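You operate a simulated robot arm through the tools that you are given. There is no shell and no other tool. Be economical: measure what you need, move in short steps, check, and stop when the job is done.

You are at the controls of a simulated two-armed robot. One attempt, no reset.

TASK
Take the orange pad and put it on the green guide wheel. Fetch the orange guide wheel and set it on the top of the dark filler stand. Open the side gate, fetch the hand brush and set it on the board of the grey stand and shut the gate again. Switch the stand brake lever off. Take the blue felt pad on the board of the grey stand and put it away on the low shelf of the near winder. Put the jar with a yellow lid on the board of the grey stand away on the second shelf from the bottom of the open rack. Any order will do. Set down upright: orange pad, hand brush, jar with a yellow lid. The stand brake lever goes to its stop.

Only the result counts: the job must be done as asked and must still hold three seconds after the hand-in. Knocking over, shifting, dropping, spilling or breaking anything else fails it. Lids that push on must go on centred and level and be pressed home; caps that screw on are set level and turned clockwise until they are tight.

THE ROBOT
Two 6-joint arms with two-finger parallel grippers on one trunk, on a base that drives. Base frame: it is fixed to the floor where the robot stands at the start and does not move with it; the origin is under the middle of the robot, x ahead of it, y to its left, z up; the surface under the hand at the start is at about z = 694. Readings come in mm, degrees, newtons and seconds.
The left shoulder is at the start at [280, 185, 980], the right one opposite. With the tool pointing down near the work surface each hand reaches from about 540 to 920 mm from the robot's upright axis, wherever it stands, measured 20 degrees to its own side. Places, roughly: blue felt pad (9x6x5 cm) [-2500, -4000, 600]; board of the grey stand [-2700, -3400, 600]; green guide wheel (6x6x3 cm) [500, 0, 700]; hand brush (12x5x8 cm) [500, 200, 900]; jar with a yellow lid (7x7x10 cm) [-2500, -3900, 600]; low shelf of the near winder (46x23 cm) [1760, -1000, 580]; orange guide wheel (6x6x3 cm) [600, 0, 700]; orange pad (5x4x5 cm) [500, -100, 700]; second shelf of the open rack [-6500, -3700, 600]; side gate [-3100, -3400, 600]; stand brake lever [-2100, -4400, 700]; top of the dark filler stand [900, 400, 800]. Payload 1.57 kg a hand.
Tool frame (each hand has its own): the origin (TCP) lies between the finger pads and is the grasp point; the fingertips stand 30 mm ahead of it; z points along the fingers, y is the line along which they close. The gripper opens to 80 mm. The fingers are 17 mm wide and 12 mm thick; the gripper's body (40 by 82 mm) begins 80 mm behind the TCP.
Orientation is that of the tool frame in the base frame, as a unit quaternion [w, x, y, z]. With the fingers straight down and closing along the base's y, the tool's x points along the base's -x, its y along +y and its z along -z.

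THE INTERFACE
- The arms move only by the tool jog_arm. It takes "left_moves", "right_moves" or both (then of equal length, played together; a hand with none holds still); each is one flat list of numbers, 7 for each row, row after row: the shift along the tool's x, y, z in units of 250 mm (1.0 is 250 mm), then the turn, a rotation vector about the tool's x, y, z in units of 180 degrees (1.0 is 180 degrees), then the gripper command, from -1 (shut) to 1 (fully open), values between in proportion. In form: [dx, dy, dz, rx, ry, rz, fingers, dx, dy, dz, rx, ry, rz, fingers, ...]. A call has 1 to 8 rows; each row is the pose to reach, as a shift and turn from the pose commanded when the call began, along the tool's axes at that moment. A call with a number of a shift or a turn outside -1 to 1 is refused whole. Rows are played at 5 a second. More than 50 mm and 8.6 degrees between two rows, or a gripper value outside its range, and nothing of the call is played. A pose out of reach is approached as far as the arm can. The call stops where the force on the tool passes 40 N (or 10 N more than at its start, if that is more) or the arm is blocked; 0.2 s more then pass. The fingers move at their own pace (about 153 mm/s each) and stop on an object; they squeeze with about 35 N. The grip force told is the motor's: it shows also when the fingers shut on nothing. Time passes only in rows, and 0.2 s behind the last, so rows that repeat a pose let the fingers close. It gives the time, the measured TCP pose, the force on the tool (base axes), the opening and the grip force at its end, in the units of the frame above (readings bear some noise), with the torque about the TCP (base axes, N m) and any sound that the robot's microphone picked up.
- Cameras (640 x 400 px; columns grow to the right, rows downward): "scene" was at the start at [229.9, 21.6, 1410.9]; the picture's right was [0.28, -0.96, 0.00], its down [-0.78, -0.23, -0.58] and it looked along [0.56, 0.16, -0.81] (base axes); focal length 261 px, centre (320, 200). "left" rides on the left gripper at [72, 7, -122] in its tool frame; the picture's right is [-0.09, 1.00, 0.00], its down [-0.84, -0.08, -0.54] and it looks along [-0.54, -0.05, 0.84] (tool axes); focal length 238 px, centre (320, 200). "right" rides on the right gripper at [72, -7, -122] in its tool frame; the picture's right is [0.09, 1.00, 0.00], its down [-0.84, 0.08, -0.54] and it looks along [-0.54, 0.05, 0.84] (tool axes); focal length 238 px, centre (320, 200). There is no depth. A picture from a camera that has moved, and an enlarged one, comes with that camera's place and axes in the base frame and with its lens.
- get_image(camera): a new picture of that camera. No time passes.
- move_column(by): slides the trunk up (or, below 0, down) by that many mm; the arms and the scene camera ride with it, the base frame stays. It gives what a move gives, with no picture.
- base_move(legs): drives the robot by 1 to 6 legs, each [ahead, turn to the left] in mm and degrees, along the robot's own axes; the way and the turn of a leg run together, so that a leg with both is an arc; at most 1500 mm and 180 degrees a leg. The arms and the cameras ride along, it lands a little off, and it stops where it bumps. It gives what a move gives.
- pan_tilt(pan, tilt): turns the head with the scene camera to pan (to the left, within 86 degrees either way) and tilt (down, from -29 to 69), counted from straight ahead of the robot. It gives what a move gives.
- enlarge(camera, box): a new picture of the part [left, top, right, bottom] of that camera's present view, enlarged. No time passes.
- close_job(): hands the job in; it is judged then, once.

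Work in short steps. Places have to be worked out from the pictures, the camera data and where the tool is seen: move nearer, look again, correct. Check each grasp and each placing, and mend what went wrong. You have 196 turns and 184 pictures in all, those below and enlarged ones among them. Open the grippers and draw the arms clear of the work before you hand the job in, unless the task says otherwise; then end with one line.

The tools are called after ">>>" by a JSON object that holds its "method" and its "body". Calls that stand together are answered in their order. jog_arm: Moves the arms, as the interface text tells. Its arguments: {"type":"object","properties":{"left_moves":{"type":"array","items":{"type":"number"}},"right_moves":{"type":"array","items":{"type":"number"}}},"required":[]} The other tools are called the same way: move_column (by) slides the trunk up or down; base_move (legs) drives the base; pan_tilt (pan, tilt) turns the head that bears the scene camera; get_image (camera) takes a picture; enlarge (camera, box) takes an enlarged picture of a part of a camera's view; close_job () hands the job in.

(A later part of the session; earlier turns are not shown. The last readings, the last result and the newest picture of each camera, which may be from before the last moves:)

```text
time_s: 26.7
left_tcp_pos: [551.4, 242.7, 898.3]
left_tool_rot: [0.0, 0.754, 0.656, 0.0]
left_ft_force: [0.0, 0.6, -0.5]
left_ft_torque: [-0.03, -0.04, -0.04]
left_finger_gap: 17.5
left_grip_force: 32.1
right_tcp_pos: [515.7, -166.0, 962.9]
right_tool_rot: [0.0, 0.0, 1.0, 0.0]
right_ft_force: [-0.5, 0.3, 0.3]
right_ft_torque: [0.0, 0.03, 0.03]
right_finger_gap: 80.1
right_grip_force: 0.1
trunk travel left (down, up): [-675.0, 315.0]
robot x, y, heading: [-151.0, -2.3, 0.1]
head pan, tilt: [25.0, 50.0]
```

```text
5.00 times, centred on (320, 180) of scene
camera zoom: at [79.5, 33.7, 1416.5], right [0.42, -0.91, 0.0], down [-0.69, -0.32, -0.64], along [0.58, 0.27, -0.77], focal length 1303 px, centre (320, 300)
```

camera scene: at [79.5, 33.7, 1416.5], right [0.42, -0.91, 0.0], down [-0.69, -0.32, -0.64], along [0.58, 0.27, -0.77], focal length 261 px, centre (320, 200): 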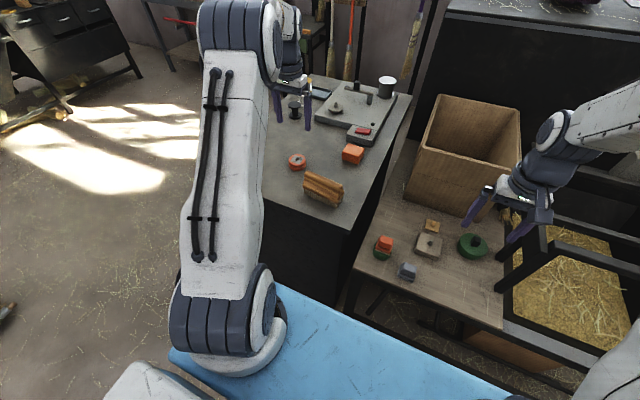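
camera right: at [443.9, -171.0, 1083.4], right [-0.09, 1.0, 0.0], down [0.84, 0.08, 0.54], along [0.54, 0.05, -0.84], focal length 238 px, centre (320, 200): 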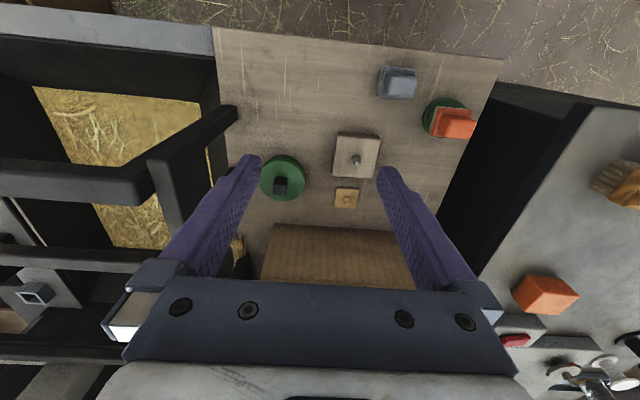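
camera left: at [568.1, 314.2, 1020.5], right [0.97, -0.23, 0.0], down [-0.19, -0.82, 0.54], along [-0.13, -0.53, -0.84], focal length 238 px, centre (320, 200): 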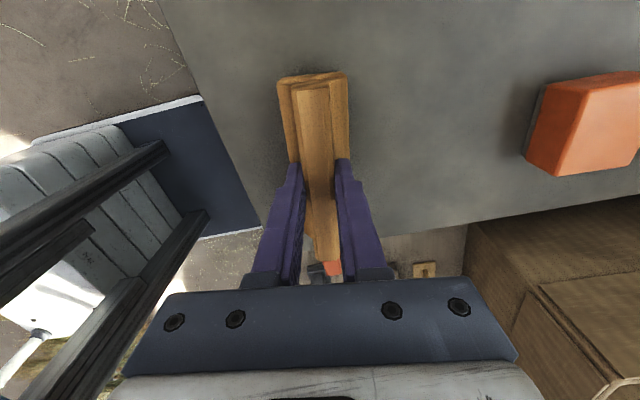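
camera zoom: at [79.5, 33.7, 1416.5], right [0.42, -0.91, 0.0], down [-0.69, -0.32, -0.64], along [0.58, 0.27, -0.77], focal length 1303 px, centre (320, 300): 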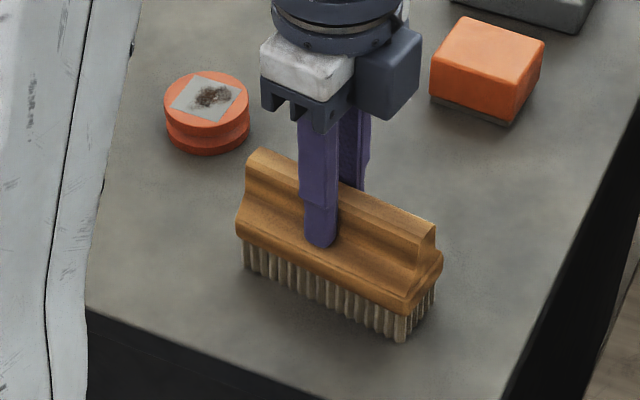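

Gripped at 17.5 mm. I'll lift the brush clear, back away 400 mm and look around.

>>> {"method": "jog_arm", "body": {"left_moves": [0, 0, -0.19, 0, 0, 0, -1, 0, 0, -0.38, 0, 0, 0, -1, 0, 0, -0.57, 0, 0, 0, -1]}}

>>> {"method": "base_move", "body": {"legs": [[-450, 0]]}}

>>> {"method": "pan_tilt", "body": {"pan": -70, "tilt": 22}}

>>> {"method": "get_image", "body": {"camera": "scene"}}

>>> {"method": "get_image", "body": {"camera": "left"}}

```text
time_s: 27.5
left_tcp_pos: [549.9, 243.0, 1041.3]
left_tool_rot: [0.0, 0.754, 0.657, -0.001]
left_ft_force: [-0.6, 0.4, -1.1]
left_ft_torque: [-0.01, 0.03, 0.0]
left_finger_gap: 17.4
left_grip_force: 32.4
right_tcp_pos: [515.3, -165.1, 961.7]
right_tool_rot: [0.0, 0.0, 1.0, 0.0]
right_ft_force: [-0.3, 0.8, -0.3]
right_ft_torque: [0.02, 0.01, -0.02]
right_finger_gap: 79.9
right_grip_force: 0.0
trunk travel left (down, up): [-675.0, 315.0]
robot x, y, heading: [-149.0, -3.3, 0.0]
head pan, tilt: [25.0, 50.0]
```

```text
time_s: 30.2
left_tcp_pos: [100.9, 242.7, 1039.5]
left_tool_rot: [0.0, 0.756, 0.655, 0.0]
left_ft_force: [0.4, -0.2, -1.1]
left_ft_torque: [0.03, 0.0, 0.0]
left_finger_gap: 17.6
left_grip_force: 32.3
right_tcp_pos: [64.6, -164.8, 962.7]
right_tool_rot: [0.0, 0.002, 1.0, 0.0]
right_ft_force: [-0.5, 0.8, 0.0]
right_ft_torque: [-0.01, 0.0, -0.01]
right_finger_gap: 79.9
right_grip_force: 0.0
trunk travel left (down, up): [-675.0, 315.0]
robot x, y, heading: [-601.9, 1.7, -0.1]
head pan, tilt: [25.0, 50.0]
```

```text
time_s: 31.9
left_tcp_pos: [100.0, 242.3, 1040.3]
left_tool_rot: [0.0, 0.755, 0.656, 0.0]
left_ft_force: [0.7, 0.7, -1.3]
left_ft_torque: [-0.03, -0.03, 0.01]
left_finger_gap: 17.4
left_grip_force: 32.3
right_tcp_pos: [63.8, -165.6, 962.2]
right_tool_rot: [0.0, 0.002, 1.0, 0.001]
right_ft_force: [0.2, 0.2, -0.5]
right_ft_torque: [-0.04, 0.01, 0.01]
right_finger_gap: 80.2
right_grip_force: 0.0
trunk travel left (down, up): [-675.0, 315.0]
robot x, y, heading: [-604.8, -0.6, -0.1]
head pan, tilt: [-70.0, 22.0]
```

```text
151 pictures are left
camera scene: at [-409.4, -85.8, 1458.8], right [-0.94, -0.34, 0.0], down [-0.13, 0.35, -0.93], along [0.32, -0.87, -0.37], focal length 261 px, centre (320, 200)
```

scene: 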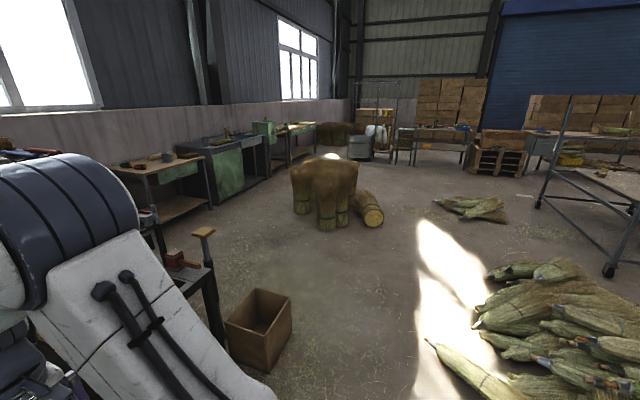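

```text
150 pictures are left
camera left: at [116.6, 313.2, 1162.6], right [0.97, -0.23, 0.0], down [-0.19, -0.82, 0.54], along [-0.13, -0.53, -0.84], focal length 238 px, centre (320, 200)
```

left: 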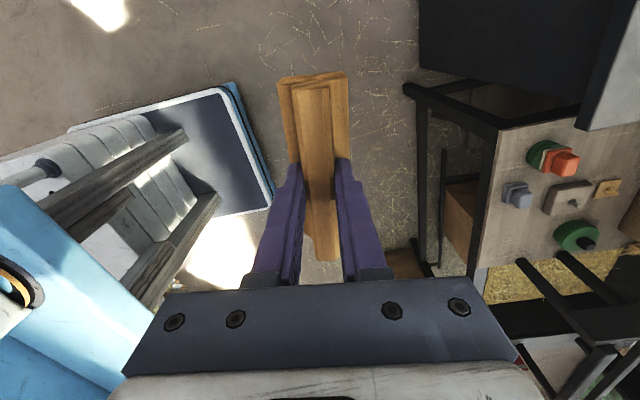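

It's a big workshop, with a pile of broom corn on the floor along the direct line. I'll turn right 120° and look toward the grey stand.

>>> {"method": "base_move", "body": {"legs": [[0, -120]]}}

>>> {"method": "pan_tilt", "body": {"pan": 0, "tilt": 22}}

>>> {"method": "get_image", "body": {"camera": "scene"}}

>>> {"method": "pan_tilt", "body": {"pan": -60, "tilt": 22}}

>>> {"method": "get_image", "body": {"camera": "scene"}}

```text
time_s: 37.3
left_tcp_pos: [-739.7, -727.7, 1041.3]
left_tool_rot: [0.0, 0.946, -0.325, 0.0]
left_ft_force: [-0.1, 0.1, -0.6]
left_ft_torque: [0.04, -0.01, -0.01]
left_finger_gap: 17.2
left_grip_force: 31.9
right_tcp_pos: [-1075.4, -494.9, 962.5]
right_tool_rot: [0.0, 0.865, 0.501, 0.0]
right_ft_force: [-0.1, -0.7, -0.1]
right_ft_torque: [-0.01, 0.03, 0.03]
right_finger_gap: 79.9
right_grip_force: 0.1
trunk travel left (down, up): [-675.0, 315.0]
robot x, y, heading: [-604.1, 0.0, -120.2]
head pan, tilt: [-70.0, 22.0]
```

```text
time_s: 38.7
left_tcp_pos: [-740.2, -728.6, 1041.8]
left_tool_rot: [-0.001, 0.946, -0.325, 0.0]
left_ft_force: [0.3, 0.0, -1.5]
left_ft_torque: [0.02, 0.01, 0.0]
left_finger_gap: 17.2
left_grip_force: 32.4
right_tcp_pos: [-1075.6, -494.0, 962.5]
right_tool_rot: [0.001, 0.865, 0.501, 0.0]
right_ft_force: [0.7, -0.1, 0.4]
right_ft_torque: [-0.01, 0.0, -0.04]
right_finger_gap: 80.0
right_grip_force: 0.1
trunk travel left (down, up): [-675.0, 315.0]
robot x, y, heading: [-600.3, -1.6, -120.1]
head pan, tilt: [0.0, 22.0]
```

```text
149 pictures are left
camera scene: at [-727.3, -217.8, 1458.8], right [-0.87, 0.5, 0.0], down [0.19, 0.32, -0.93], along [-0.46, -0.8, -0.37], focal length 261 px, centre (320, 200)
```

scene: 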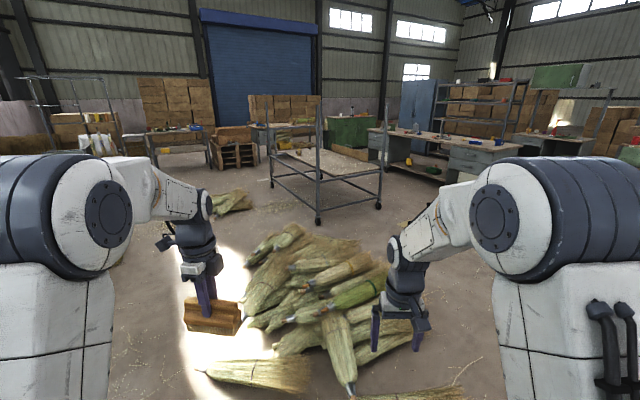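

```text
time_s: 40.0
left_tcp_pos: [-739.7, -727.6, 1040.0]
left_tool_rot: [0.0, 0.946, -0.324, 0.0]
left_ft_force: [0.0, 0.1, -0.2]
left_ft_torque: [0.01, -0.02, 0.02]
left_finger_gap: 17.2
left_grip_force: 32.2
right_tcp_pos: [-1075.8, -494.8, 962.1]
right_tool_rot: [0.0, 0.866, 0.5, 0.0]
right_ft_force: [0.2, 0.9, -0.2]
right_ft_torque: [0.0, -0.02, 0.0]
right_finger_gap: 79.9
right_grip_force: 0.0
trunk travel left (down, up): [-675.0, 315.0]
robot x, y, heading: [-601.1, -3.6, -119.8]
head pan, tilt: [-60.0, 22.0]
```

```text
148 pictures are left
camera scene: at [-773.8, -137.7, 1458.8], right [0.0, 1.0, 0.0], down [0.37, 0.0, -0.93], along [-0.93, 0.0, -0.37], focal length 261 px, centre (320, 200)
```

scene: 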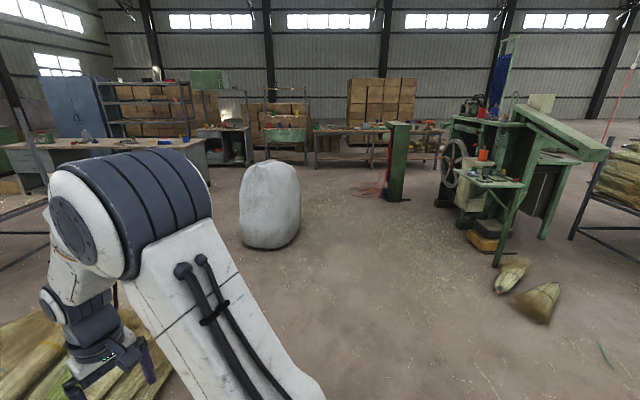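

The wheeled grey frame ahead is the grey stand. I'll zoom in on it.

>>> {"method": "pan_tilt", "body": {"pan": 0, "tilt": 22}}

>>> {"method": "enlarge", "body": {"camera": "scene", "box": [240, 80, 400, 230]}}

>>> {"method": "enlarge", "body": {"camera": "scene", "box": [370, 60, 640, 200]}}

```text
time_s: 41.3
left_tcp_pos: [-739.8, -729.3, 1040.4]
left_tool_rot: [0.0, 0.946, -0.325, 0.001]
left_ft_force: [-0.2, 0.3, -1.8]
left_ft_torque: [-0.01, -0.03, 0.02]
left_finger_gap: 17.2
left_grip_force: 32.1
right_tcp_pos: [-1075.6, -493.3, 962.3]
right_tool_rot: [-0.001, 0.866, 0.5, -0.001]
right_ft_force: [-0.2, -1.0, 0.5]
right_ft_torque: [0.01, 0.02, 0.04]
right_finger_gap: 80.1
right_grip_force: 0.2
trunk travel left (down, up): [-675.0, 315.0]
robot x, y, heading: [-606.0, 0.0, -119.9]
head pan, tilt: [0.0, 22.0]
```

```text
2.67 times, centred on (320, 155) of scene
camera zoom: at [-727.3, -217.8, 1458.8], right [-0.87, 0.5, 0.0], down [0.19, 0.32, -0.93], along [-0.46, -0.8, -0.37], focal length 695 px, centre (320, 320)
```

zoom: 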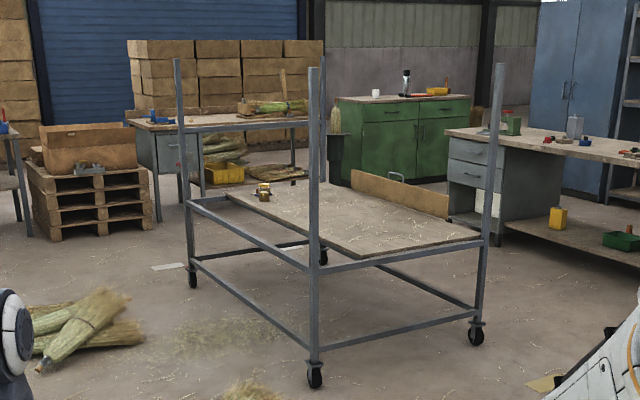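

```text
2.37 times, centred on (505, 130) of scene
camera zoom: at [-727.3, -217.8, 1458.8], right [-0.87, 0.5, 0.0], down [0.19, 0.32, -0.93], along [-0.46, -0.8, -0.37], focal length 618 px, centre (-118, 366)
```

zoom: 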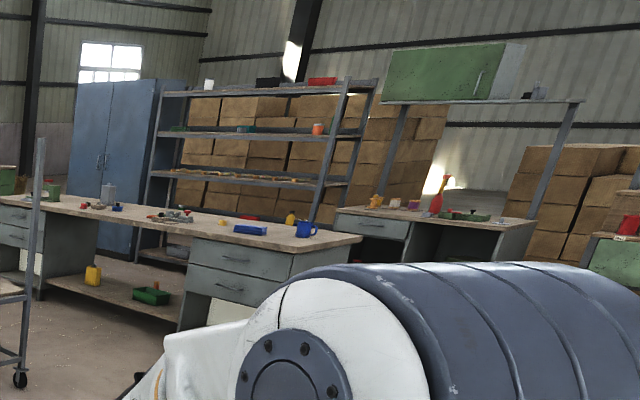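

The stand spans about x -3115…-2140 and y -4410…-2720, and the gate panel with its handle is on the west side. I'll go around the pile and the sack by the west, turning to heading ≈176.6°.

>>> {"method": "base_move", "body": {"legs": [[0, -63.4]]}}

>>> {"method": "get_image", "body": {"camera": "scene"}}

```text
time_s: 44.5
left_tcp_pos: [-1314.1, -205.1, 1041.4]
left_tool_rot: [-0.001, -0.637, 0.771, 0.0]
left_ft_force: [0.6, -0.2, -1.3]
left_ft_torque: [-0.01, 0.0, 0.0]
left_finger_gap: 17.6
left_grip_force: 32.3
right_tcp_pos: [-1256.8, 200.2, 963.0]
right_tool_rot: [0.0, 1.0, -0.026, 0.0]
right_ft_force: [-0.4, -0.2, -0.2]
right_ft_torque: [-0.01, -0.01, -0.01]
right_finger_gap: 79.8
right_grip_force: 0.1
trunk travel left (down, up): [-675.0, 315.0]
robot x, y, heading: [-598.6, -1.2, 176.7]
head pan, tilt: [0.0, 22.0]
```

```text
145 pictures are left
camera scene: at [-853.8, 14.9, 1458.8], right [0.05, 1.0, 0.0], down [0.37, -0.02, -0.93], along [-0.93, 0.05, -0.37], focal length 261 px, centre (320, 200)
```

scene: 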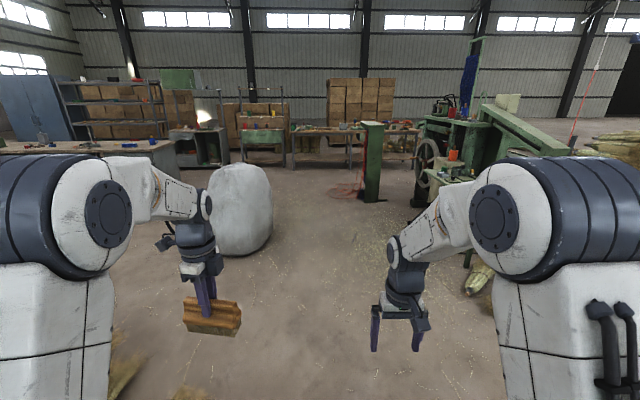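

The way is clear to the right of the sack. I'll drive toward (-3950,340), then turn to face south.

>>> {"method": "base_move", "body": {"legs": [[0, -2.6], [1500, 0], [1500, 0], [380, 0]]}}

>>> {"method": "get_image", "body": {"camera": "scene"}}

```text
time_s: 61.4
left_tcp_pos: [-4707.5, 244.2, 1039.2]
left_tool_rot: [-0.001, -0.607, 0.795, 0.0]
left_ft_force: [0.5, 0.6, -0.2]
left_ft_torque: [0.04, 0.01, -0.04]
left_finger_gap: 17.2
left_grip_force: 32.7
right_tcp_pos: [-4619.8, 645.3, 962.3]
right_tool_rot: [0.0, 0.998, -0.063, 0.0]
right_ft_force: [0.7, -0.3, -0.5]
right_ft_torque: [-0.04, 0.04, 0.02]
right_finger_gap: 80.0
right_grip_force: 0.1
trunk travel left (down, up): [-675.0, 315.0]
robot x, y, heading: [-3980.9, 398.5, 172.6]
head pan, tilt: [0.0, 22.0]
```

```text
144 pictures are left
camera scene: at [-4232.7, 430.3, 1458.9], right [0.13, 0.99, 0.0], down [0.37, -0.05, -0.93], along [-0.92, 0.12, -0.37], focal length 261 px, centre (320, 200)
```

scene: 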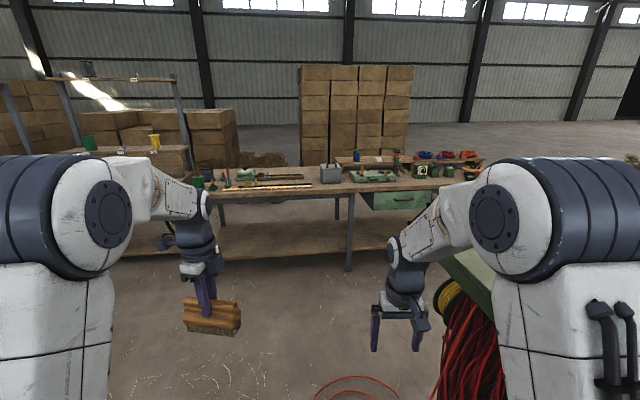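

Now I'll turn left to face south and view the stand's gate side.

>>> {"method": "base_move", "body": {"legs": [[0, 97.4]]}}

>>> {"method": "get_image", "body": {"camera": "scene"}}

```text
time_s: 66.0
left_tcp_pos: [-3735.7, -302.8, 1040.2]
left_tool_rot: [0.001, 0.998, -0.067, 0.0]
left_ft_force: [-0.5, -0.8, -2.0]
left_ft_torque: [-0.02, -0.02, 0.01]
left_finger_gap: 17.1
left_grip_force: 32.2
right_tcp_pos: [-4144.4, -269.4, 962.8]
right_tool_rot: [-0.001, 0.706, 0.708, 0.0]
right_ft_force: [0.9, -0.3, -0.1]
right_ft_torque: [-0.01, -0.03, 0.0]
right_finger_gap: 80.0
right_grip_force: 0.0
trunk travel left (down, up): [-675.0, 315.0]
robot x, y, heading: [-3981.0, 397.8, -90.2]
head pan, tilt: [0.0, 22.0]
```

```text
143 pictures are left
camera scene: at [-3981.5, 145.1, 1458.8], right [-1.0, 0.0, 0.0], down [0.0, 0.37, -0.93], along [0.0, -0.93, -0.37], focal length 261 px, centre (320, 200)
```

scene: 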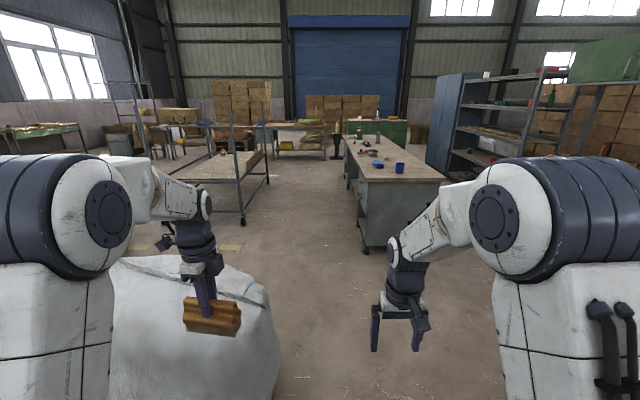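

The sack edge is at x≈-3700 and the desk's east edge at x≈-4400. I'll weave between them toward (-3750,-2000).

>>> {"method": "base_move", "body": {"legs": [[0, -13.6], [720, 0], [0, 13.6], [1000, 0], [0, 30], [800, 0]]}}

>>> {"method": "get_image", "body": {"camera": "scene"}}

```text
time_s: 81.8
left_tcp_pos: [-3149.1, -2485.8, 1040.8]
left_tool_rot: [0.0, 0.98, 0.2, 0.0]
left_ft_force: [0.2, -0.5, -1.6]
left_ft_torque: [0.03, 0.0, -0.02]
left_finger_gap: 17.8
left_grip_force: 32.3
right_tcp_pos: [-3517.6, -2666.3, 962.7]
right_tool_rot: [0.0, 0.492, 0.871, 0.0]
right_ft_force: [-0.3, 0.2, -0.1]
right_ft_torque: [0.03, -0.01, 0.0]
right_finger_gap: 80.1
right_grip_force: 0.0
trunk travel left (down, up): [-675.0, 315.0]
robot x, y, heading: [-3715.7, -2015.7, -59.1]
head pan, tilt: [0.0, 22.0]
```

```text
142 pictures are left
camera scene: at [-3588.8, -2226.6, 1458.9], right [-0.86, -0.51, 0.0], down [-0.19, 0.32, -0.93], along [0.48, -0.79, -0.37], focal length 261 px, centre (320, 200)
```

scene: 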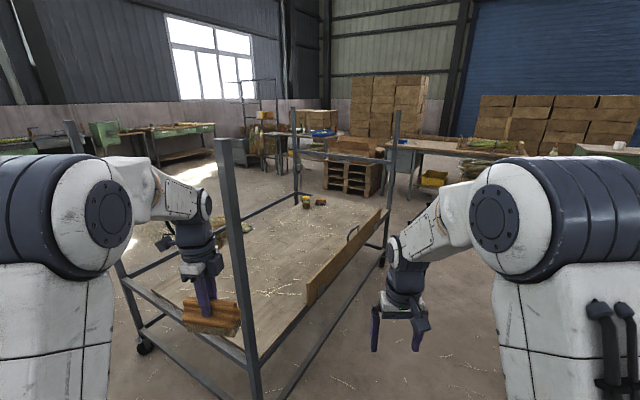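

Good view of the gate and items. The brush hand is fairly near the post, so I'll enlarge the view before turning away.

>>> {"method": "enlarge", "body": {"camera": "scene", "box": [230, 90, 410, 320]}}

>>> {"method": "enlarge", "body": {"camera": "scene", "box": [270, 180, 400, 250]}}

```text
1.74 times, centred on (320, 205) of scene
camera zoom: at [-3588.8, -2226.6, 1458.9], right [-0.86, -0.51, 0.0], down [-0.19, 0.32, -0.93], along [0.48, -0.79, -0.37], focal length 453 px, centre (320, 191)
```

zoom: 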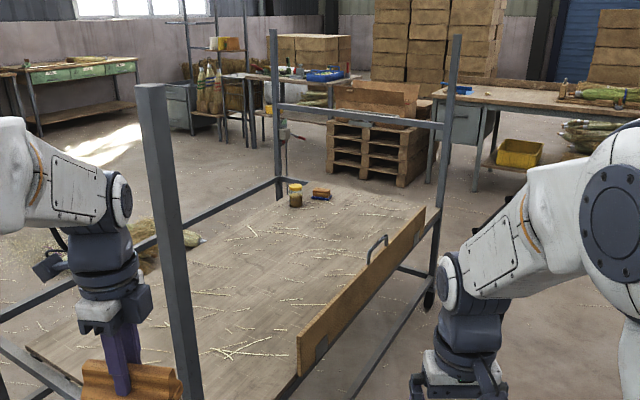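

```text
4.92 times, centred on (335, 215) of scene
camera zoom: at [-3588.8, -2226.6, 1458.9], right [-0.86, -0.51, 0.0], down [-0.19, 0.32, -0.93], along [0.48, -0.79, -0.37], focal length 1283 px, centre (246, 126)
```

zoom: 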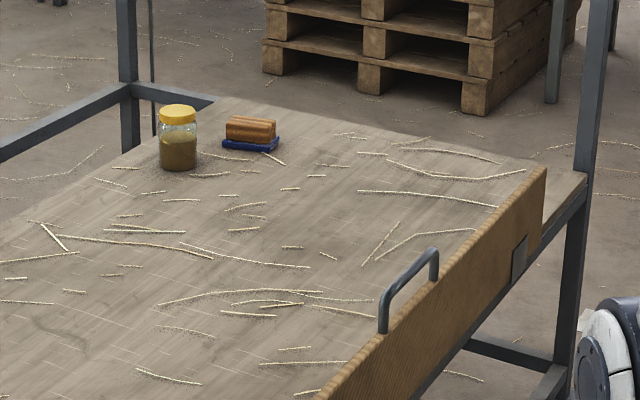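

The gate is a panel spanning y≈-2937…-3831, with a U-handle on its top edge near (-3100,-3380,~790). The jar is near (-2467,-3852) and the felt pad near (-2541,-3971). I'll drive alongside and face the gate.

>>> {"method": "base_move", "body": {"legs": [[0, -30.9], [1380, 0], [0, 90]]}}

>>> {"method": "pan_tilt", "body": {"pan": 0, "tilt": 50}}

>>> {"method": "get_image", "body": {"camera": "scene"}}

>>> {"method": "get_image", "body": {"camera": "right"}}

```text
time_s: 94.1
left_tcp_pos: [-3015.8, -3156.0, 1039.1]
left_tool_rot: [0.0, 0.754, 0.657, 0.0]
left_ft_force: [0.5, -0.6, -1.2]
left_ft_torque: [-0.03, 0.02, 0.03]
left_finger_gap: 17.4
left_grip_force: 32.3
right_tcp_pos: [-3049.7, -3564.2, 962.4]
right_tool_rot: [0.0, 0.0, 1.0, 0.0]
right_ft_force: [0.3, 0.3, 0.6]
right_ft_torque: [-0.01, -0.01, -0.04]
right_finger_gap: 79.9
right_grip_force: 0.0
trunk travel left (down, up): [-675.0, 315.0]
robot x, y, heading: [-3712.7, -3397.7, 0.1]
head pan, tilt: [0.0, 22.0]
```

```text
time_s: 95.0
left_tcp_pos: [-3015.0, -3155.0, 1041.0]
left_tool_rot: [0.0, 0.755, 0.656, 0.0]
left_ft_force: [0.8, 0.8, -1.5]
left_ft_torque: [0.03, -0.03, -0.04]
left_finger_gap: 17.3
left_grip_force: 32.3
right_tcp_pos: [-3050.4, -3563.1, 962.7]
right_tool_rot: [0.0, 0.0, 1.0, 0.001]
right_ft_force: [-0.3, -1.3, -0.4]
right_ft_torque: [0.01, 0.0, -0.03]
right_finger_gap: 79.6
right_grip_force: 0.1
trunk travel left (down, up): [-675.0, 315.0]
robot x, y, heading: [-3715.3, -3399.8, 0.1]
head pan, tilt: [0.0, 50.0]
```

```text
139 pictures are left
camera scene: at [-3478.9, -3397.9, 1416.6], right [0.0, -1.0, 0.0], down [-0.77, 0.0, -0.64], along [0.64, 0.0, -0.77], focal length 261 px, centre (320, 200)
```

scene: 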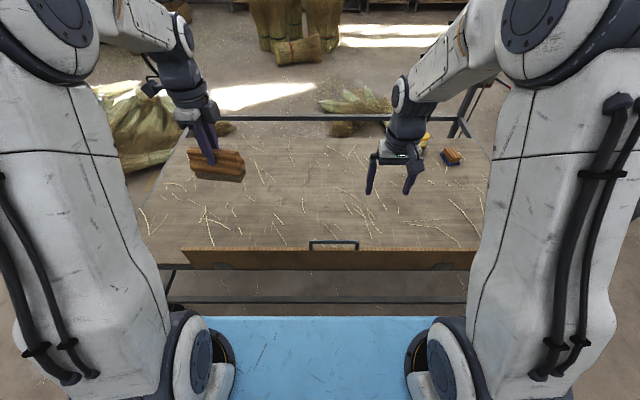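

```text
138 pictures are left
camera right: at [-3121.5, -3569.2, 1083.5], right [-0.09, 1.0, 0.0], down [0.84, 0.08, 0.54], along [0.54, 0.05, -0.84], focal length 238 px, centre (320, 200)
```

right: 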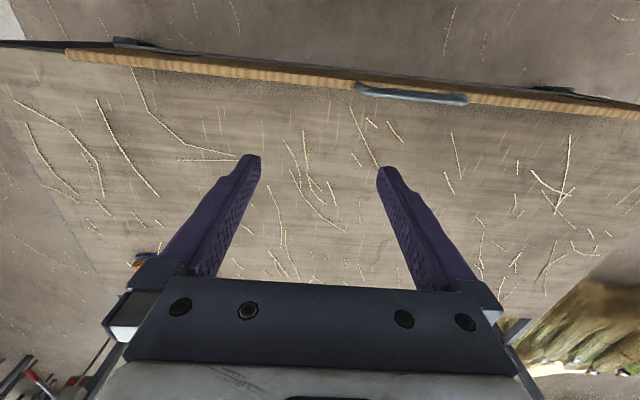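

The base footprint is roughly 375 mm ahead by ±260 mm wide. Next I'll look closely at the gate's hardware.

>>> {"method": "enlarge", "body": {"camera": "scene", "box": [150, 215, 330, 320]}}

>>> {"method": "enlarge", "body": {"camera": "scene", "box": [300, 215, 480, 320]}}

>>> {"method": "enlarge", "body": {"camera": "right", "box": [320, 40, 640, 140]}}

```text
3.56 times, centred on (240, 268) of scene
camera zoom: at [-3478.9, -3397.9, 1416.6], right [0.0, -1.0, 0.0], down [-0.77, 0.0, -0.64], along [0.64, 0.0, -0.77], focal length 926 px, centre (604, -40)
```

zoom: 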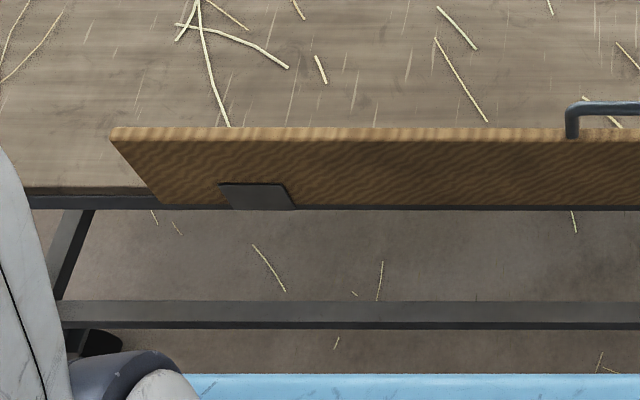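

```text
3.56 times, centred on (390, 268) of scene
camera zoom: at [-3478.9, -3397.9, 1416.6], right [0.0, -1.0, 0.0], down [-0.77, 0.0, -0.64], along [0.64, 0.0, -0.77], focal length 926 px, centre (71, -40)
```

zoom: 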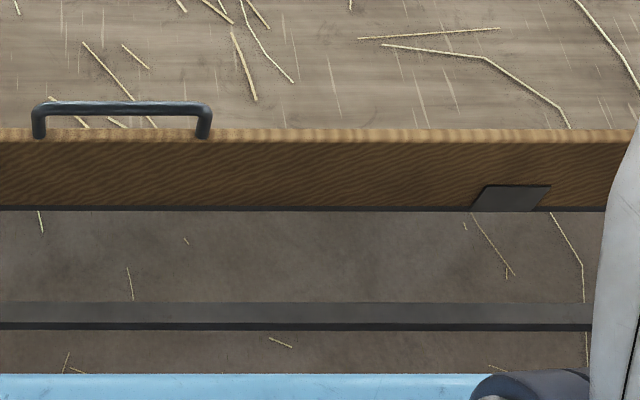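

```text
2.00 times, centred on (480, 90) of right
camera zoom: at [-3121.5, -3569.2, 1083.5], right [-0.09, 1.0, 0.0], down [0.84, 0.08, 0.54], along [0.54, 0.05, -0.84], focal length 477 px, centre (0, 420)
```

zoom: 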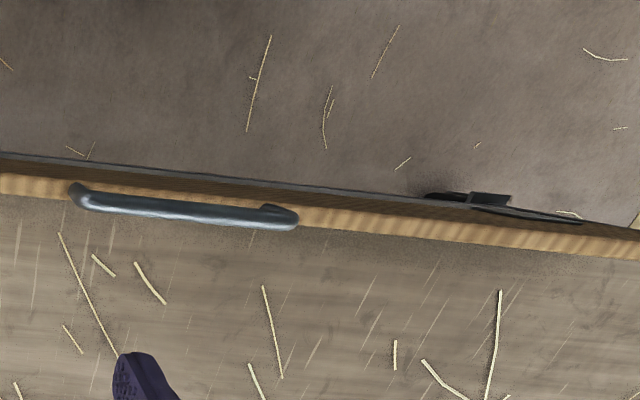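

The handle bar triangulates to about (-3080,-3442,743), parallel to y, with the panel top at z≈700. I'll turn the right hand 90° and bring it above the bar.

>>> {"method": "jog_arm", "body": {"right_moves": [0.015, 0.06, 0.04, 0, 0, -0.047, 1, 0.03, 0.12, 0.08, 0, 0, -0.094, 1, 0.045, 0.18, 0.12, 0, 0, -0.141, 1, 0.06, 0.24, 0.16, 0, 0, -0.188, 1, 0.075, 0.3, 0.2, 0, 0, -0.235, 1, 0.09, 0.36, 0.24, 0, 0, -0.282, 1, 0.105, 0.42, 0.28, 0, 0, -0.329, 1, 0.12, 0.484, 0.32, 0, 0, -0.376, 1]}}

>>> {"method": "jog_arm", "body": {"right_moves": [0, 0, 0, 0, 0, -0.041, 1, 0, 0, 0, 0, 0, -0.083, 1, 0, 0, 0, 0, 0, -0.124, 1]}}

>>> {"method": "get_image", "body": {"camera": "right"}}

>>> {"method": "enlarge", "body": {"camera": "scene", "box": [240, 120, 440, 300]}}

```text
time_s: 96.8
left_tcp_pos: [-3016.6, -3155.7, 1039.6]
left_tool_rot: [0.001, 0.754, 0.657, 0.0]
left_ft_force: [-0.7, -0.5, -1.8]
left_ft_torque: [0.02, -0.03, 0.0]
left_finger_gap: 17.2
left_grip_force: 32.5
right_tcp_pos: [-3080.3, -3442.1, 882.2]
right_tool_rot: [0.001, -0.559, 0.83, -0.001]
right_ft_force: [0.2, -0.5, 0.2]
right_ft_torque: [0.03, -0.02, -0.01]
right_finger_gap: 80.0
right_grip_force: 0.1
trunk travel left (down, up): [-675.0, 315.0]
robot x, y, heading: [-3718.0, -3396.6, -0.2]
head pan, tilt: [0.0, 50.0]
```

```text
time_s: 97.6
left_tcp_pos: [-3015.8, -3154.9, 1040.7]
left_tool_rot: [0.0, 0.754, 0.657, 0.0]
left_ft_force: [-0.2, -0.6, -1.2]
left_ft_torque: [0.02, 0.04, 0.0]
left_finger_gap: 17.3
left_grip_force: 32.2
right_tcp_pos: [-3079.2, -3443.1, 882.2]
right_tool_rot: [0.0, 0.708, -0.706, 0.0]
right_ft_force: [-0.7, -0.5, 0.4]
right_ft_torque: [0.02, 0.02, 0.04]
right_finger_gap: 80.3
right_grip_force: 0.0
trunk travel left (down, up): [-675.0, 315.0]
robot x, y, heading: [-3715.2, -3404.5, -0.0]
head pan, tilt: [0.0, 50.0]
```

```text
134 pictures are left
camera right: at [-3072.7, -3513.5, 1003.5], right [-1.0, -0.1, 0.0], down [-0.08, 0.84, 0.54], along [-0.05, 0.54, -0.84], focal length 238 px, centre (320, 200)
```

right: 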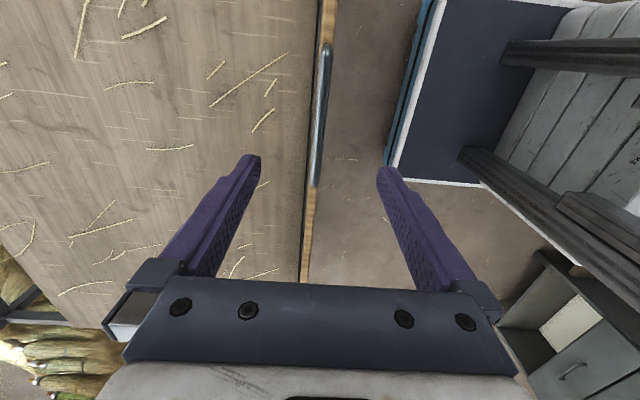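

```text
2.22 times, centred on (340, 210) of scene
camera zoom: at [-3479.0, -3397.9, 1416.5], right [0.0, -1.0, 0.0], down [-0.77, 0.0, -0.64], along [0.64, 0.0, -0.77], focal length 579 px, centre (276, 178)
```

zoom: 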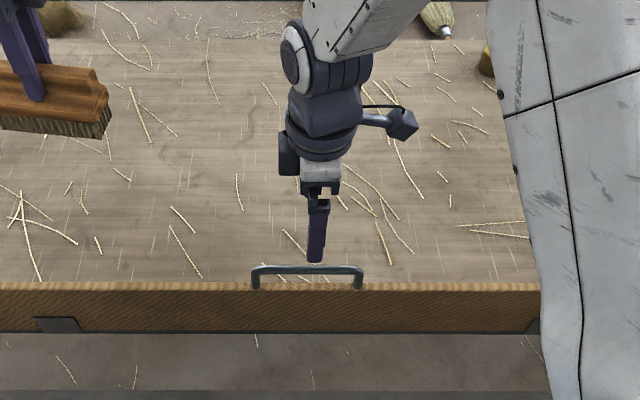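

The bar is exactly under the hand. I'll descend to z≈748 and close on it.

>>> {"method": "jog_arm", "body": {"right_moves": [0, 0, 0.18, 0, 0, 0, 0.3, 0, 0, 0.36, 0, 0, 0, 0.3, 0, 0, 0.5, 0, 0, 0, 0.3, 0, 0, 0.536, 0, 0, 0, 0.3, 0, 0, 0.536, 0, 0, 0, -1, 0, 0, 0.536, 0, 0, 0, -1]}}

>>> {"method": "get_image", "body": {"camera": "right"}}

```text
time_s: 99.0
left_tcp_pos: [-3015.9, -3153.9, 1040.0]
left_tool_rot: [-0.001, 0.754, 0.657, 0.0]
left_ft_force: [-0.9, 0.1, -0.8]
left_ft_torque: [0.02, -0.03, -0.06]
left_finger_gap: 17.4
left_grip_force: 32.3
right_tcp_pos: [-3081.6, -3441.7, 748.2]
right_tool_rot: [-0.001, 0.707, -0.707, 0.001]
right_ft_force: [1.1, -0.3, -2.7]
right_ft_torque: [0.5, -0.07, -0.21]
right_finger_gap: 12.0
right_grip_force: 28.9
trunk travel left (down, up): [-675.0, 315.0]
robot x, y, heading: [-3716.7, -3397.4, -0.1]
head pan, tilt: [0.0, 50.0]
```

```text
132 pictures are left
camera right: at [-3073.5, -3513.5, 869.0], right [-1.0, -0.09, 0.0], down [-0.08, 0.84, 0.54], along [-0.05, 0.54, -0.84], focal length 238 px, centre (320, 200)
```

right: 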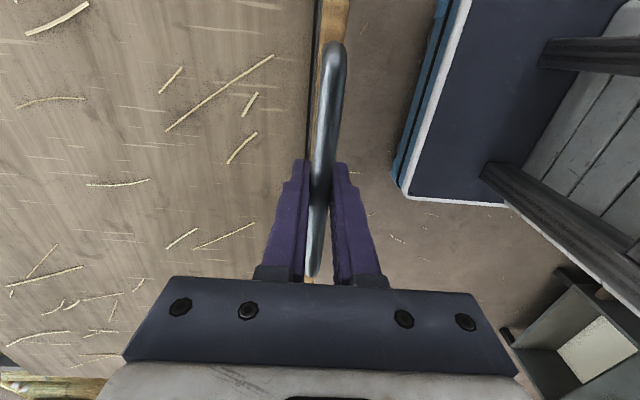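

Bar gripped at 12 mm. I'll test by pulling outward 10 mm and reading the force.

>>> {"method": "jog_arm", "body": {"right_moves": [0, 0.02, 0, 0, 0, 0, -1, 0, 0.04, 0, 0, 0, 0, -1, 0, 0.04, 0, 0, 0, 0, -1]}}

>>> {"method": "enlarge", "body": {"camera": "scene", "box": [240, 120, 440, 300]}}

```text
time_s: 99.8
left_tcp_pos: [-3015.4, -3155.2, 1040.4]
left_tool_rot: [-0.001, 0.754, 0.656, 0.0]
left_ft_force: [-0.2, 0.7, -0.6]
left_ft_torque: [-0.01, -0.04, -0.01]
left_finger_gap: 17.3
left_grip_force: 32.3
right_tcp_pos: [-3090.2, -3442.6, 747.4]
right_tool_rot: [-0.001, 0.708, -0.706, 0.0]
right_ft_force: [5.3, -0.6, -0.2]
right_ft_torque: [0.58, -0.1, -0.32]
right_finger_gap: 12.0
right_grip_force: 29.8
trunk travel left (down, up): [-675.0, 315.0]
robot x, y, heading: [-3717.9, -3402.9, 0.2]
head pan, tilt: [0.0, 50.0]
```

```text
2.22 times, centred on (340, 210) of scene
camera zoom: at [-3478.7, -3397.9, 1416.5], right [0.0, -1.0, 0.0], down [-0.77, 0.0, -0.64], along [0.64, 0.0, -0.77], focal length 579 px, centre (276, 178)
```

zoom: 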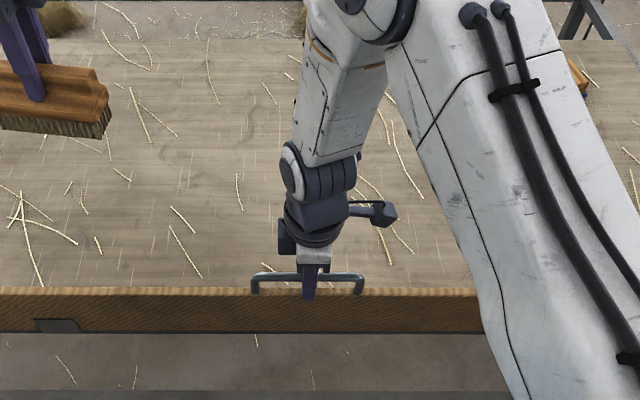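

It moves with about 5 N and the panel tilts, so it's hinged at the bottom. I'll follow the arc (R≈165) to 30° and check.

>>> {"method": "jog_arm", "body": {"right_moves": [0, 0.074, 0.009, 0.02, 0, 0, -1, 0, 0.153, 0.028, 0.042, 0, 0, -1, 0, 0.228, 0.056, 0.062, 0, 0, -1, 0, 0.29, 0.087, 0.083, 0, 0, -1, 0, 0.29, 0.087, 0.083, 0, 0, -1]}}

>>> {"method": "enlarge", "body": {"camera": "scene", "box": [240, 120, 440, 300]}}

```text
time_s: 101.0
left_tcp_pos: [-3014.9, -3158.2, 1041.6]
left_tool_rot: [-0.001, 0.755, 0.656, 0.001]
left_ft_force: [-0.4, -0.4, -1.8]
left_ft_torque: [0.0, 0.0, -0.01]
left_finger_gap: 17.4
left_grip_force: 32.3
right_tcp_pos: [-3167.5, -3454.2, 724.3]
right_tool_rot: [0.082, -0.697, 0.706, -0.094]
right_ft_force: [-0.6, -33.3, 3.5]
right_ft_torque: [-0.28, -0.38, -0.43]
right_finger_gap: 12.0
right_grip_force: 27.9
right hand out of reach, approached as far as the arm can: row 1, 2, 3, 4
trunk travel left (down, up): [-675.0, 315.0]
robot x, y, heading: [-3717.8, -3400.3, -0.4]
head pan, tilt: [0.0, 50.0]
```

```text
2.22 times, centred on (340, 210) of scene
camera zoom: at [-3478.8, -3401.2, 1416.5], right [-0.01, -1.0, 0.0], down [-0.77, 0.01, -0.64], along [0.64, 0.0, -0.77], focal length 579 px, centre (276, 178)
```

zoom: 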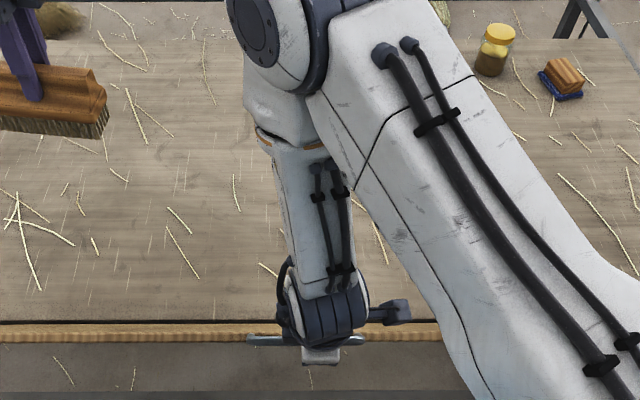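

The hand is too close to the body and goes out of reach. I'll swing the gate back upright, release, back the base up 200 mm and regrip.

>>> {"method": "jog_arm", "body": {"right_moves": [-0.026, -0.06, -0.012, -0.015, 0, 0, -1, -0.052, -0.13, -0.022, -0.03, 0, 0, -1, -0.052, -0.2, -0.026, -0.045, 0, 0, -1, -0.052, -0.27, -0.022, -0.06, 0, 0, -1, -0.052, -0.35, -0.0104, -0.079, 0, 0, -1]}}

>>> {"method": "enlarge", "body": {"camera": "scene", "box": [240, 120, 440, 300]}}

```text
time_s: 102.2
left_tcp_pos: [-3015.9, -3154.9, 1039.7]
left_tool_rot: [0.0, 0.754, 0.656, 0.0]
left_ft_force: [0.5, 0.7, -1.6]
left_ft_torque: [0.0, -0.02, 0.01]
left_finger_gap: 17.3
left_grip_force: 32.5
right_tcp_pos: [-3088.5, -3436.8, 752.2]
right_tool_rot: [-0.026, 0.706, -0.705, 0.059]
right_ft_force: [4.8, 24.1, 0.4]
right_ft_torque: [0.05, -0.03, -0.17]
right_finger_gap: 11.9
right_grip_force: 28.9
right hand out of reach, approached as far as the arm can: row 4, 5
trunk travel left (down, up): [-675.0, 315.0]
robot x, y, heading: [-3710.9, -3401.6, 0.3]
head pan, tilt: [0.0, 50.0]
```

```text
2.22 times, centred on (340, 210) of scene
camera zoom: at [-3478.9, -3396.3, 1417.0], right [0.0, -1.0, 0.0], down [-0.77, 0.0, -0.64], along [0.64, 0.0, -0.77], focal length 579 px, centre (276, 178)
```

zoom: 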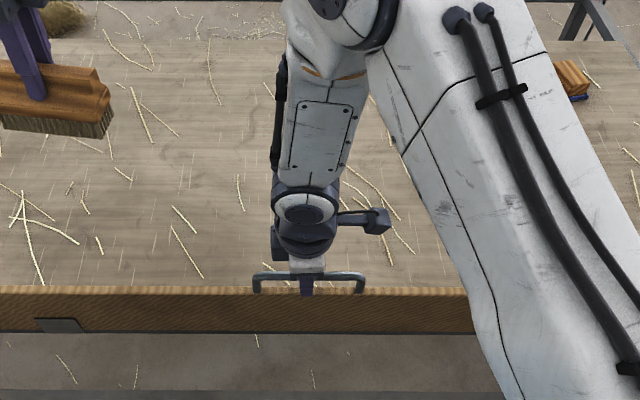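

Nearly upright. I'll push the last 8 mm inward, then release and lift off.

>>> {"method": "jog_arm", "body": {"right_moves": [0, -0.02, 0, 0, 0, 0, -1, 0, -0.04, 0, 0, 0, 0, -1, 0, -0.04, 0, 0, 0, 0, -1]}}

```text
time_s: 103.0
left_tcp_pos: [-3016.3, -3153.7, 1041.0]
left_tool_rot: [0.0, 0.753, 0.657, -0.001]
left_ft_force: [0.1, -0.4, -0.8]
left_ft_torque: [0.04, -0.01, 0.02]
left_finger_gap: 17.3
left_grip_force: 32.0
right_tcp_pos: [-3081.0, -3440.2, 749.9]
right_tool_rot: [0.022, -0.705, 0.707, -0.06]
right_ft_force: [5.1, 18.4, 16.2]
right_ft_torque: [0.07, -0.01, -0.02]
right_finger_gap: 11.9
right_grip_force: 29.1
trunk travel left (down, up): [-675.0, 315.0]
robot x, y, heading: [-3713.0, -3398.4, -0.2]
head pan, tilt: [0.0, 50.0]
```

Back at the stop. Release and lift straight up.

>>> {"method": "jog_arm", "body": {"right_moves": [0, 0, 0, 0, 0, 0, 0.3, 0, 0, 0, 0, 0, 0, 0.3, 0, 0, -0.1, 0, 0, 0, 0.3, 0, 0, -0.25, 0, 0, 0, 0.3, 0, 0, -0.4, 0, 0, 0, 0.3]}}

>>> {"method": "base_move", "body": {"legs": [[-180, 0]]}}

>>> {"method": "get_image", "body": {"camera": "right"}}

>>> {"method": "get_image", "body": {"camera": "scene"}}

```text
time_s: 104.2
left_tcp_pos: [-3015.8, -3154.8, 1040.8]
left_tool_rot: [0.0, 0.754, 0.657, 0.0]
left_ft_force: [1.5, -0.1, -1.2]
left_ft_torque: [-0.02, 0.03, -0.02]
left_finger_gap: 17.1
left_grip_force: 32.5
right_tcp_pos: [-3093.8, -3434.9, 849.1]
right_tool_rot: [0.019, -0.704, 0.707, -0.059]
right_ft_force: [0.2, 0.2, 0.6]
right_ft_torque: [-0.01, -0.02, -0.02]
right_finger_gap: 52.2
right_grip_force: 0.1
trunk travel left (down, up): [-675.0, 315.0]
robot x, y, heading: [-3717.1, -3400.4, 0.3]
head pan, tilt: [0.0, 50.0]
```

```text
time_s: 105.7
left_tcp_pos: [-3194.8, -3154.8, 1039.6]
left_tool_rot: [0.001, 0.755, 0.656, 0.0]
left_ft_force: [-0.2, -0.4, -1.3]
left_ft_torque: [0.03, 0.02, 0.02]
left_finger_gap: 17.3
left_grip_force: 32.2
right_tcp_pos: [-3274.4, -3434.5, 847.8]
right_tool_rot: [0.02, -0.704, 0.707, -0.06]
right_ft_force: [0.6, -0.9, -0.1]
right_ft_torque: [0.01, 0.01, 0.0]
right_finger_gap: 52.1
right_grip_force: 0.1
trunk travel left (down, up): [-675.0, 315.0]
robot x, y, heading: [-3896.1, -3401.7, -0.1]
head pan, tilt: [0.0, 50.0]
```

```text
128 pictures are left
camera right: at [-3280.6, -3499.1, 972.9], right [-0.99, -0.09, -0.11], down [-0.13, 0.87, 0.48], along [0.05, 0.49, -0.87], focal length 238 px, centre (320, 200)
```

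right: 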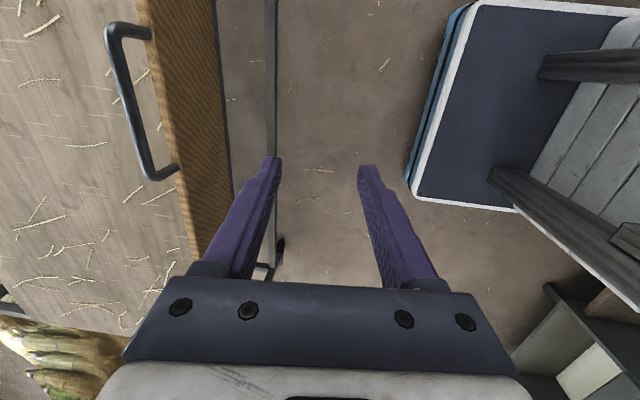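

```text
127 pictures are left
camera scene: at [-3659.0, -3398.2, 1416.4], right [0.0, -1.0, 0.0], down [-0.77, 0.0, -0.64], along [0.64, 0.0, -0.77], focal length 261 px, centre (320, 200)
```

scene: 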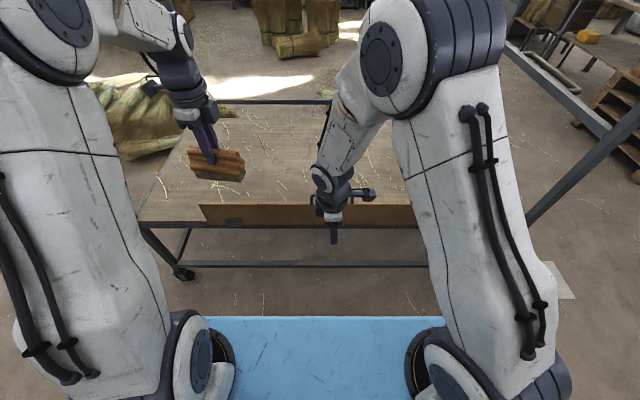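

The gate is upright. I'll straighten the right tool, move over the bar and descend onto it from the new stance.

>>> {"method": "jog_arm", "body": {"right_moves": [0.005, -0.153, 0.018, -0.007, -0.004, 0, 0.3, 0.01, -0.306, 0.035, -0.014, -0.007, 0, 0.3, 0.015, -0.459, 0.053, -0.022, -0.011, 0, 0.3, 0.02, -0.611, 0.07, -0.029, -0.014, 0, 0.3, 0.025, -0.763, 0.088, -0.036, -0.018, -0.001, 0.3, 0.017, -0.748, 0.223, -0.036, -0.018, -0.001, 0.3, 0.01, -0.733, 0.358, -0.036, -0.018, -0.001, 0.3, 0.002, -0.717, 0.488, -0.036, -0.018, -0.001, 0.3]}}

>>> {"method": "get_image", "body": {"camera": "right"}}

```text
time_s: 107.5
left_tcp_pos: [-3196.0, -3156.2, 1040.5]
left_tool_rot: [0.0, 0.755, 0.656, 0.0]
left_ft_force: [0.4, 0.0, -0.4]
left_ft_torque: [0.0, 0.02, -0.04]
left_finger_gap: 17.5
left_grip_force: 32.1
right_tcp_pos: [-3082.5, -3443.5, 746.7]
right_tool_rot: [0.0, -0.706, 0.708, 0.001]
right_ft_force: [-0.7, 0.1, 0.8]
right_ft_torque: [0.03, -0.02, -0.02]
right_finger_gap: 51.7
right_grip_force: 0.0
trunk travel left (down, up): [-675.0, 315.0]
robot x, y, heading: [-3896.2, -3401.8, -0.0]
head pan, tilt: [0.0, 50.0]
```

```text
126 pictures are left
camera right: at [-3074.9, -3514.3, 868.1], right [-1.0, -0.09, 0.0], down [-0.08, 0.84, 0.54], along [-0.05, 0.54, -0.84], focal length 238 px, centre (320, 200)
```

right: 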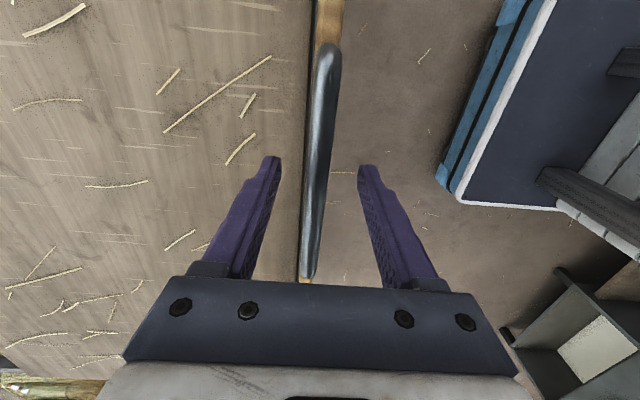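

Well straddled. Close and follow the hinge arc to about 40°.

>>> {"method": "jog_arm", "body": {"right_moves": [0, 0, 0, 0, 0, 0, -1, 0, 0, 0, 0, 0, 0, -1, 0, 0.092, 0.006, 0.022, 0, 0, -1, 0, 0.182, 0.026, 0.044, 0, 0, -1, 0, 0.268, 0.057, 0.067, 0, 0, -1, 0, 0.35, 0.1, 0.089, 0, 0, -1, 0, 0.424, 0.154, 0.111, 0, 0, -1, 0, 0.424, 0.154, 0.111, 0, 0, -1]}}

>>> {"method": "enlarge", "body": {"camera": "scene", "box": [190, 120, 450, 300]}}

```text
time_s: 109.3
left_tcp_pos: [-3197.2, -3155.7, 1039.8]
left_tool_rot: [0.001, 0.755, 0.656, 0.0]
left_ft_force: [-0.1, 0.3, -1.6]
left_ft_torque: [-0.04, 0.0, 0.03]
left_finger_gap: 17.2
left_grip_force: 32.5
right_tcp_pos: [-3191.4, -3455.0, 710.9]
right_tool_rot: [0.074, -0.665, 0.734, -0.115]
right_ft_force: [-4.4, 2.6, 2.4]
right_ft_torque: [0.75, 0.02, 0.8]
right_finger_gap: 13.1
right_grip_force: 29.7
right hand out of reach, approached as far as the arm can: row 6, 7, 8
trunk travel left (down, up): [-675.0, 315.0]
robot x, y, heading: [-3896.0, -3397.2, 0.1]
head pan, tilt: [0.0, 50.0]
stopped in row 8 (right hand): the force on the tool passed its limit at 44 N (the readings are from after the stop); the commanded pose is now the measured one
```

```text
2.22 times, centred on (320, 210) of scene
camera zoom: at [-3659.6, -3397.2, 1416.3], right [0.0, -1.0, 0.0], down [-0.77, 0.0, -0.64], along [0.64, 0.0, -0.77], focal length 579 px, centre (320, 178)
```

zoom: 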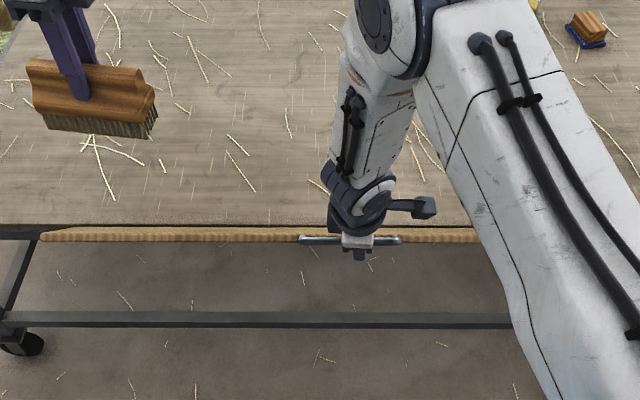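

The tilt is what runs into the wrist limit. I'll straighten the tool while holding the bar in place.

>>> {"method": "jog_arm", "body": {"right_moves": [-0.013, 0.001, -0.001, -0.021, -0.005, -0.008, -1, -0.026, 0.002, -0.002, -0.042, -0.009, -0.016, -1, -0.039, 0.003, -0.003, -0.063, -0.013, -0.024, -1, -0.052, 0.005, -0.004, -0.085, -0.018, -0.031, -1]}}

```text
time_s: 110.3
left_tcp_pos: [-3196.6, -3157.6, 1040.1]
left_tool_rot: [0.0, 0.754, 0.657, 0.0]
left_ft_force: [-0.3, -0.3, -0.4]
left_ft_torque: [-0.04, 0.0, 0.02]
left_finger_gap: 17.4
left_grip_force: 32.1
right_tcp_pos: [-3191.4, -3444.5, 710.4]
right_tool_rot: [0.0, -0.706, 0.708, -0.002]
right_ft_force: [-0.8, -23.3, -2.2]
right_ft_torque: [0.18, 0.01, -0.02]
right_finger_gap: 11.7
right_grip_force: 29.2
right hand out of reach, approached as far as the arm can: row 2, 3
trunk travel left (down, up): [-675.0, 315.0]
robot x, y, heading: [-3893.6, -3398.6, -0.0]
head pan, tilt: [0.0, 50.0]
```

Straight again. I'll continue the arc with a vertical tool to about 72°.

>>> {"method": "jog_arm", "body": {"right_moves": [0.02, 0.055, 0.075, 0, 0, 0, -1, 0.03, 0.112, 0.148, 0, 0, 0, -1, 0.03, 0.159, 0.229, 0, 0, 0, -1, 0.03, 0.194, 0.315, 0, 0, 0, -1, 0.03, 0.194, 0.315, 0, 0, 0, -1]}}

>>> {"method": "enlarge", "body": {"camera": "scene", "box": [190, 120, 450, 300]}}

```text
time_s: 111.2
left_tcp_pos: [-3195.8, -3155.2, 1039.7]
left_tool_rot: [0.0, 0.755, 0.656, 0.0]
left_ft_force: [0.2, 0.2, -0.9]
left_ft_torque: [0.03, -0.03, 0.0]
left_finger_gap: 17.1
left_grip_force: 31.9
right_tcp_pos: [-3242.9, -3451.2, 638.0]
right_tool_rot: [0.009, 0.707, -0.707, -0.001]
right_ft_force: [-4.9, 4.7, -2.0]
right_ft_torque: [-0.63, -0.02, -0.06]
right_finger_gap: 11.9
right_grip_force: 29.1
trunk travel left (down, up): [-675.0, 315.0]
robot x, y, heading: [-3898.2, -3402.2, 0.2]
head pan, tilt: [0.0, 50.0]
stopped in row 4 (right hand): the force on the tool passed its limit at 42 N (the readings are from after the stop); the commanded pose is now the measured one
```

```text
2.22 times, centred on (320, 210) of scene
camera zoom: at [-3659.9, -3396.9, 1416.1], right [0.0, -1.0, 0.0], down [-0.77, 0.0, -0.64], along [0.64, 0.0, -0.77], focal length 579 px, centre (320, 178)
```

zoom: 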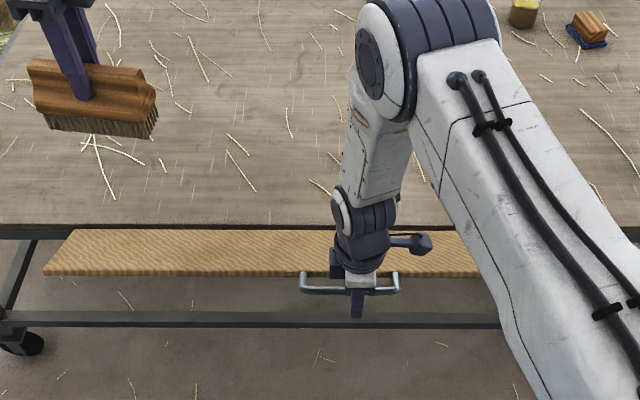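

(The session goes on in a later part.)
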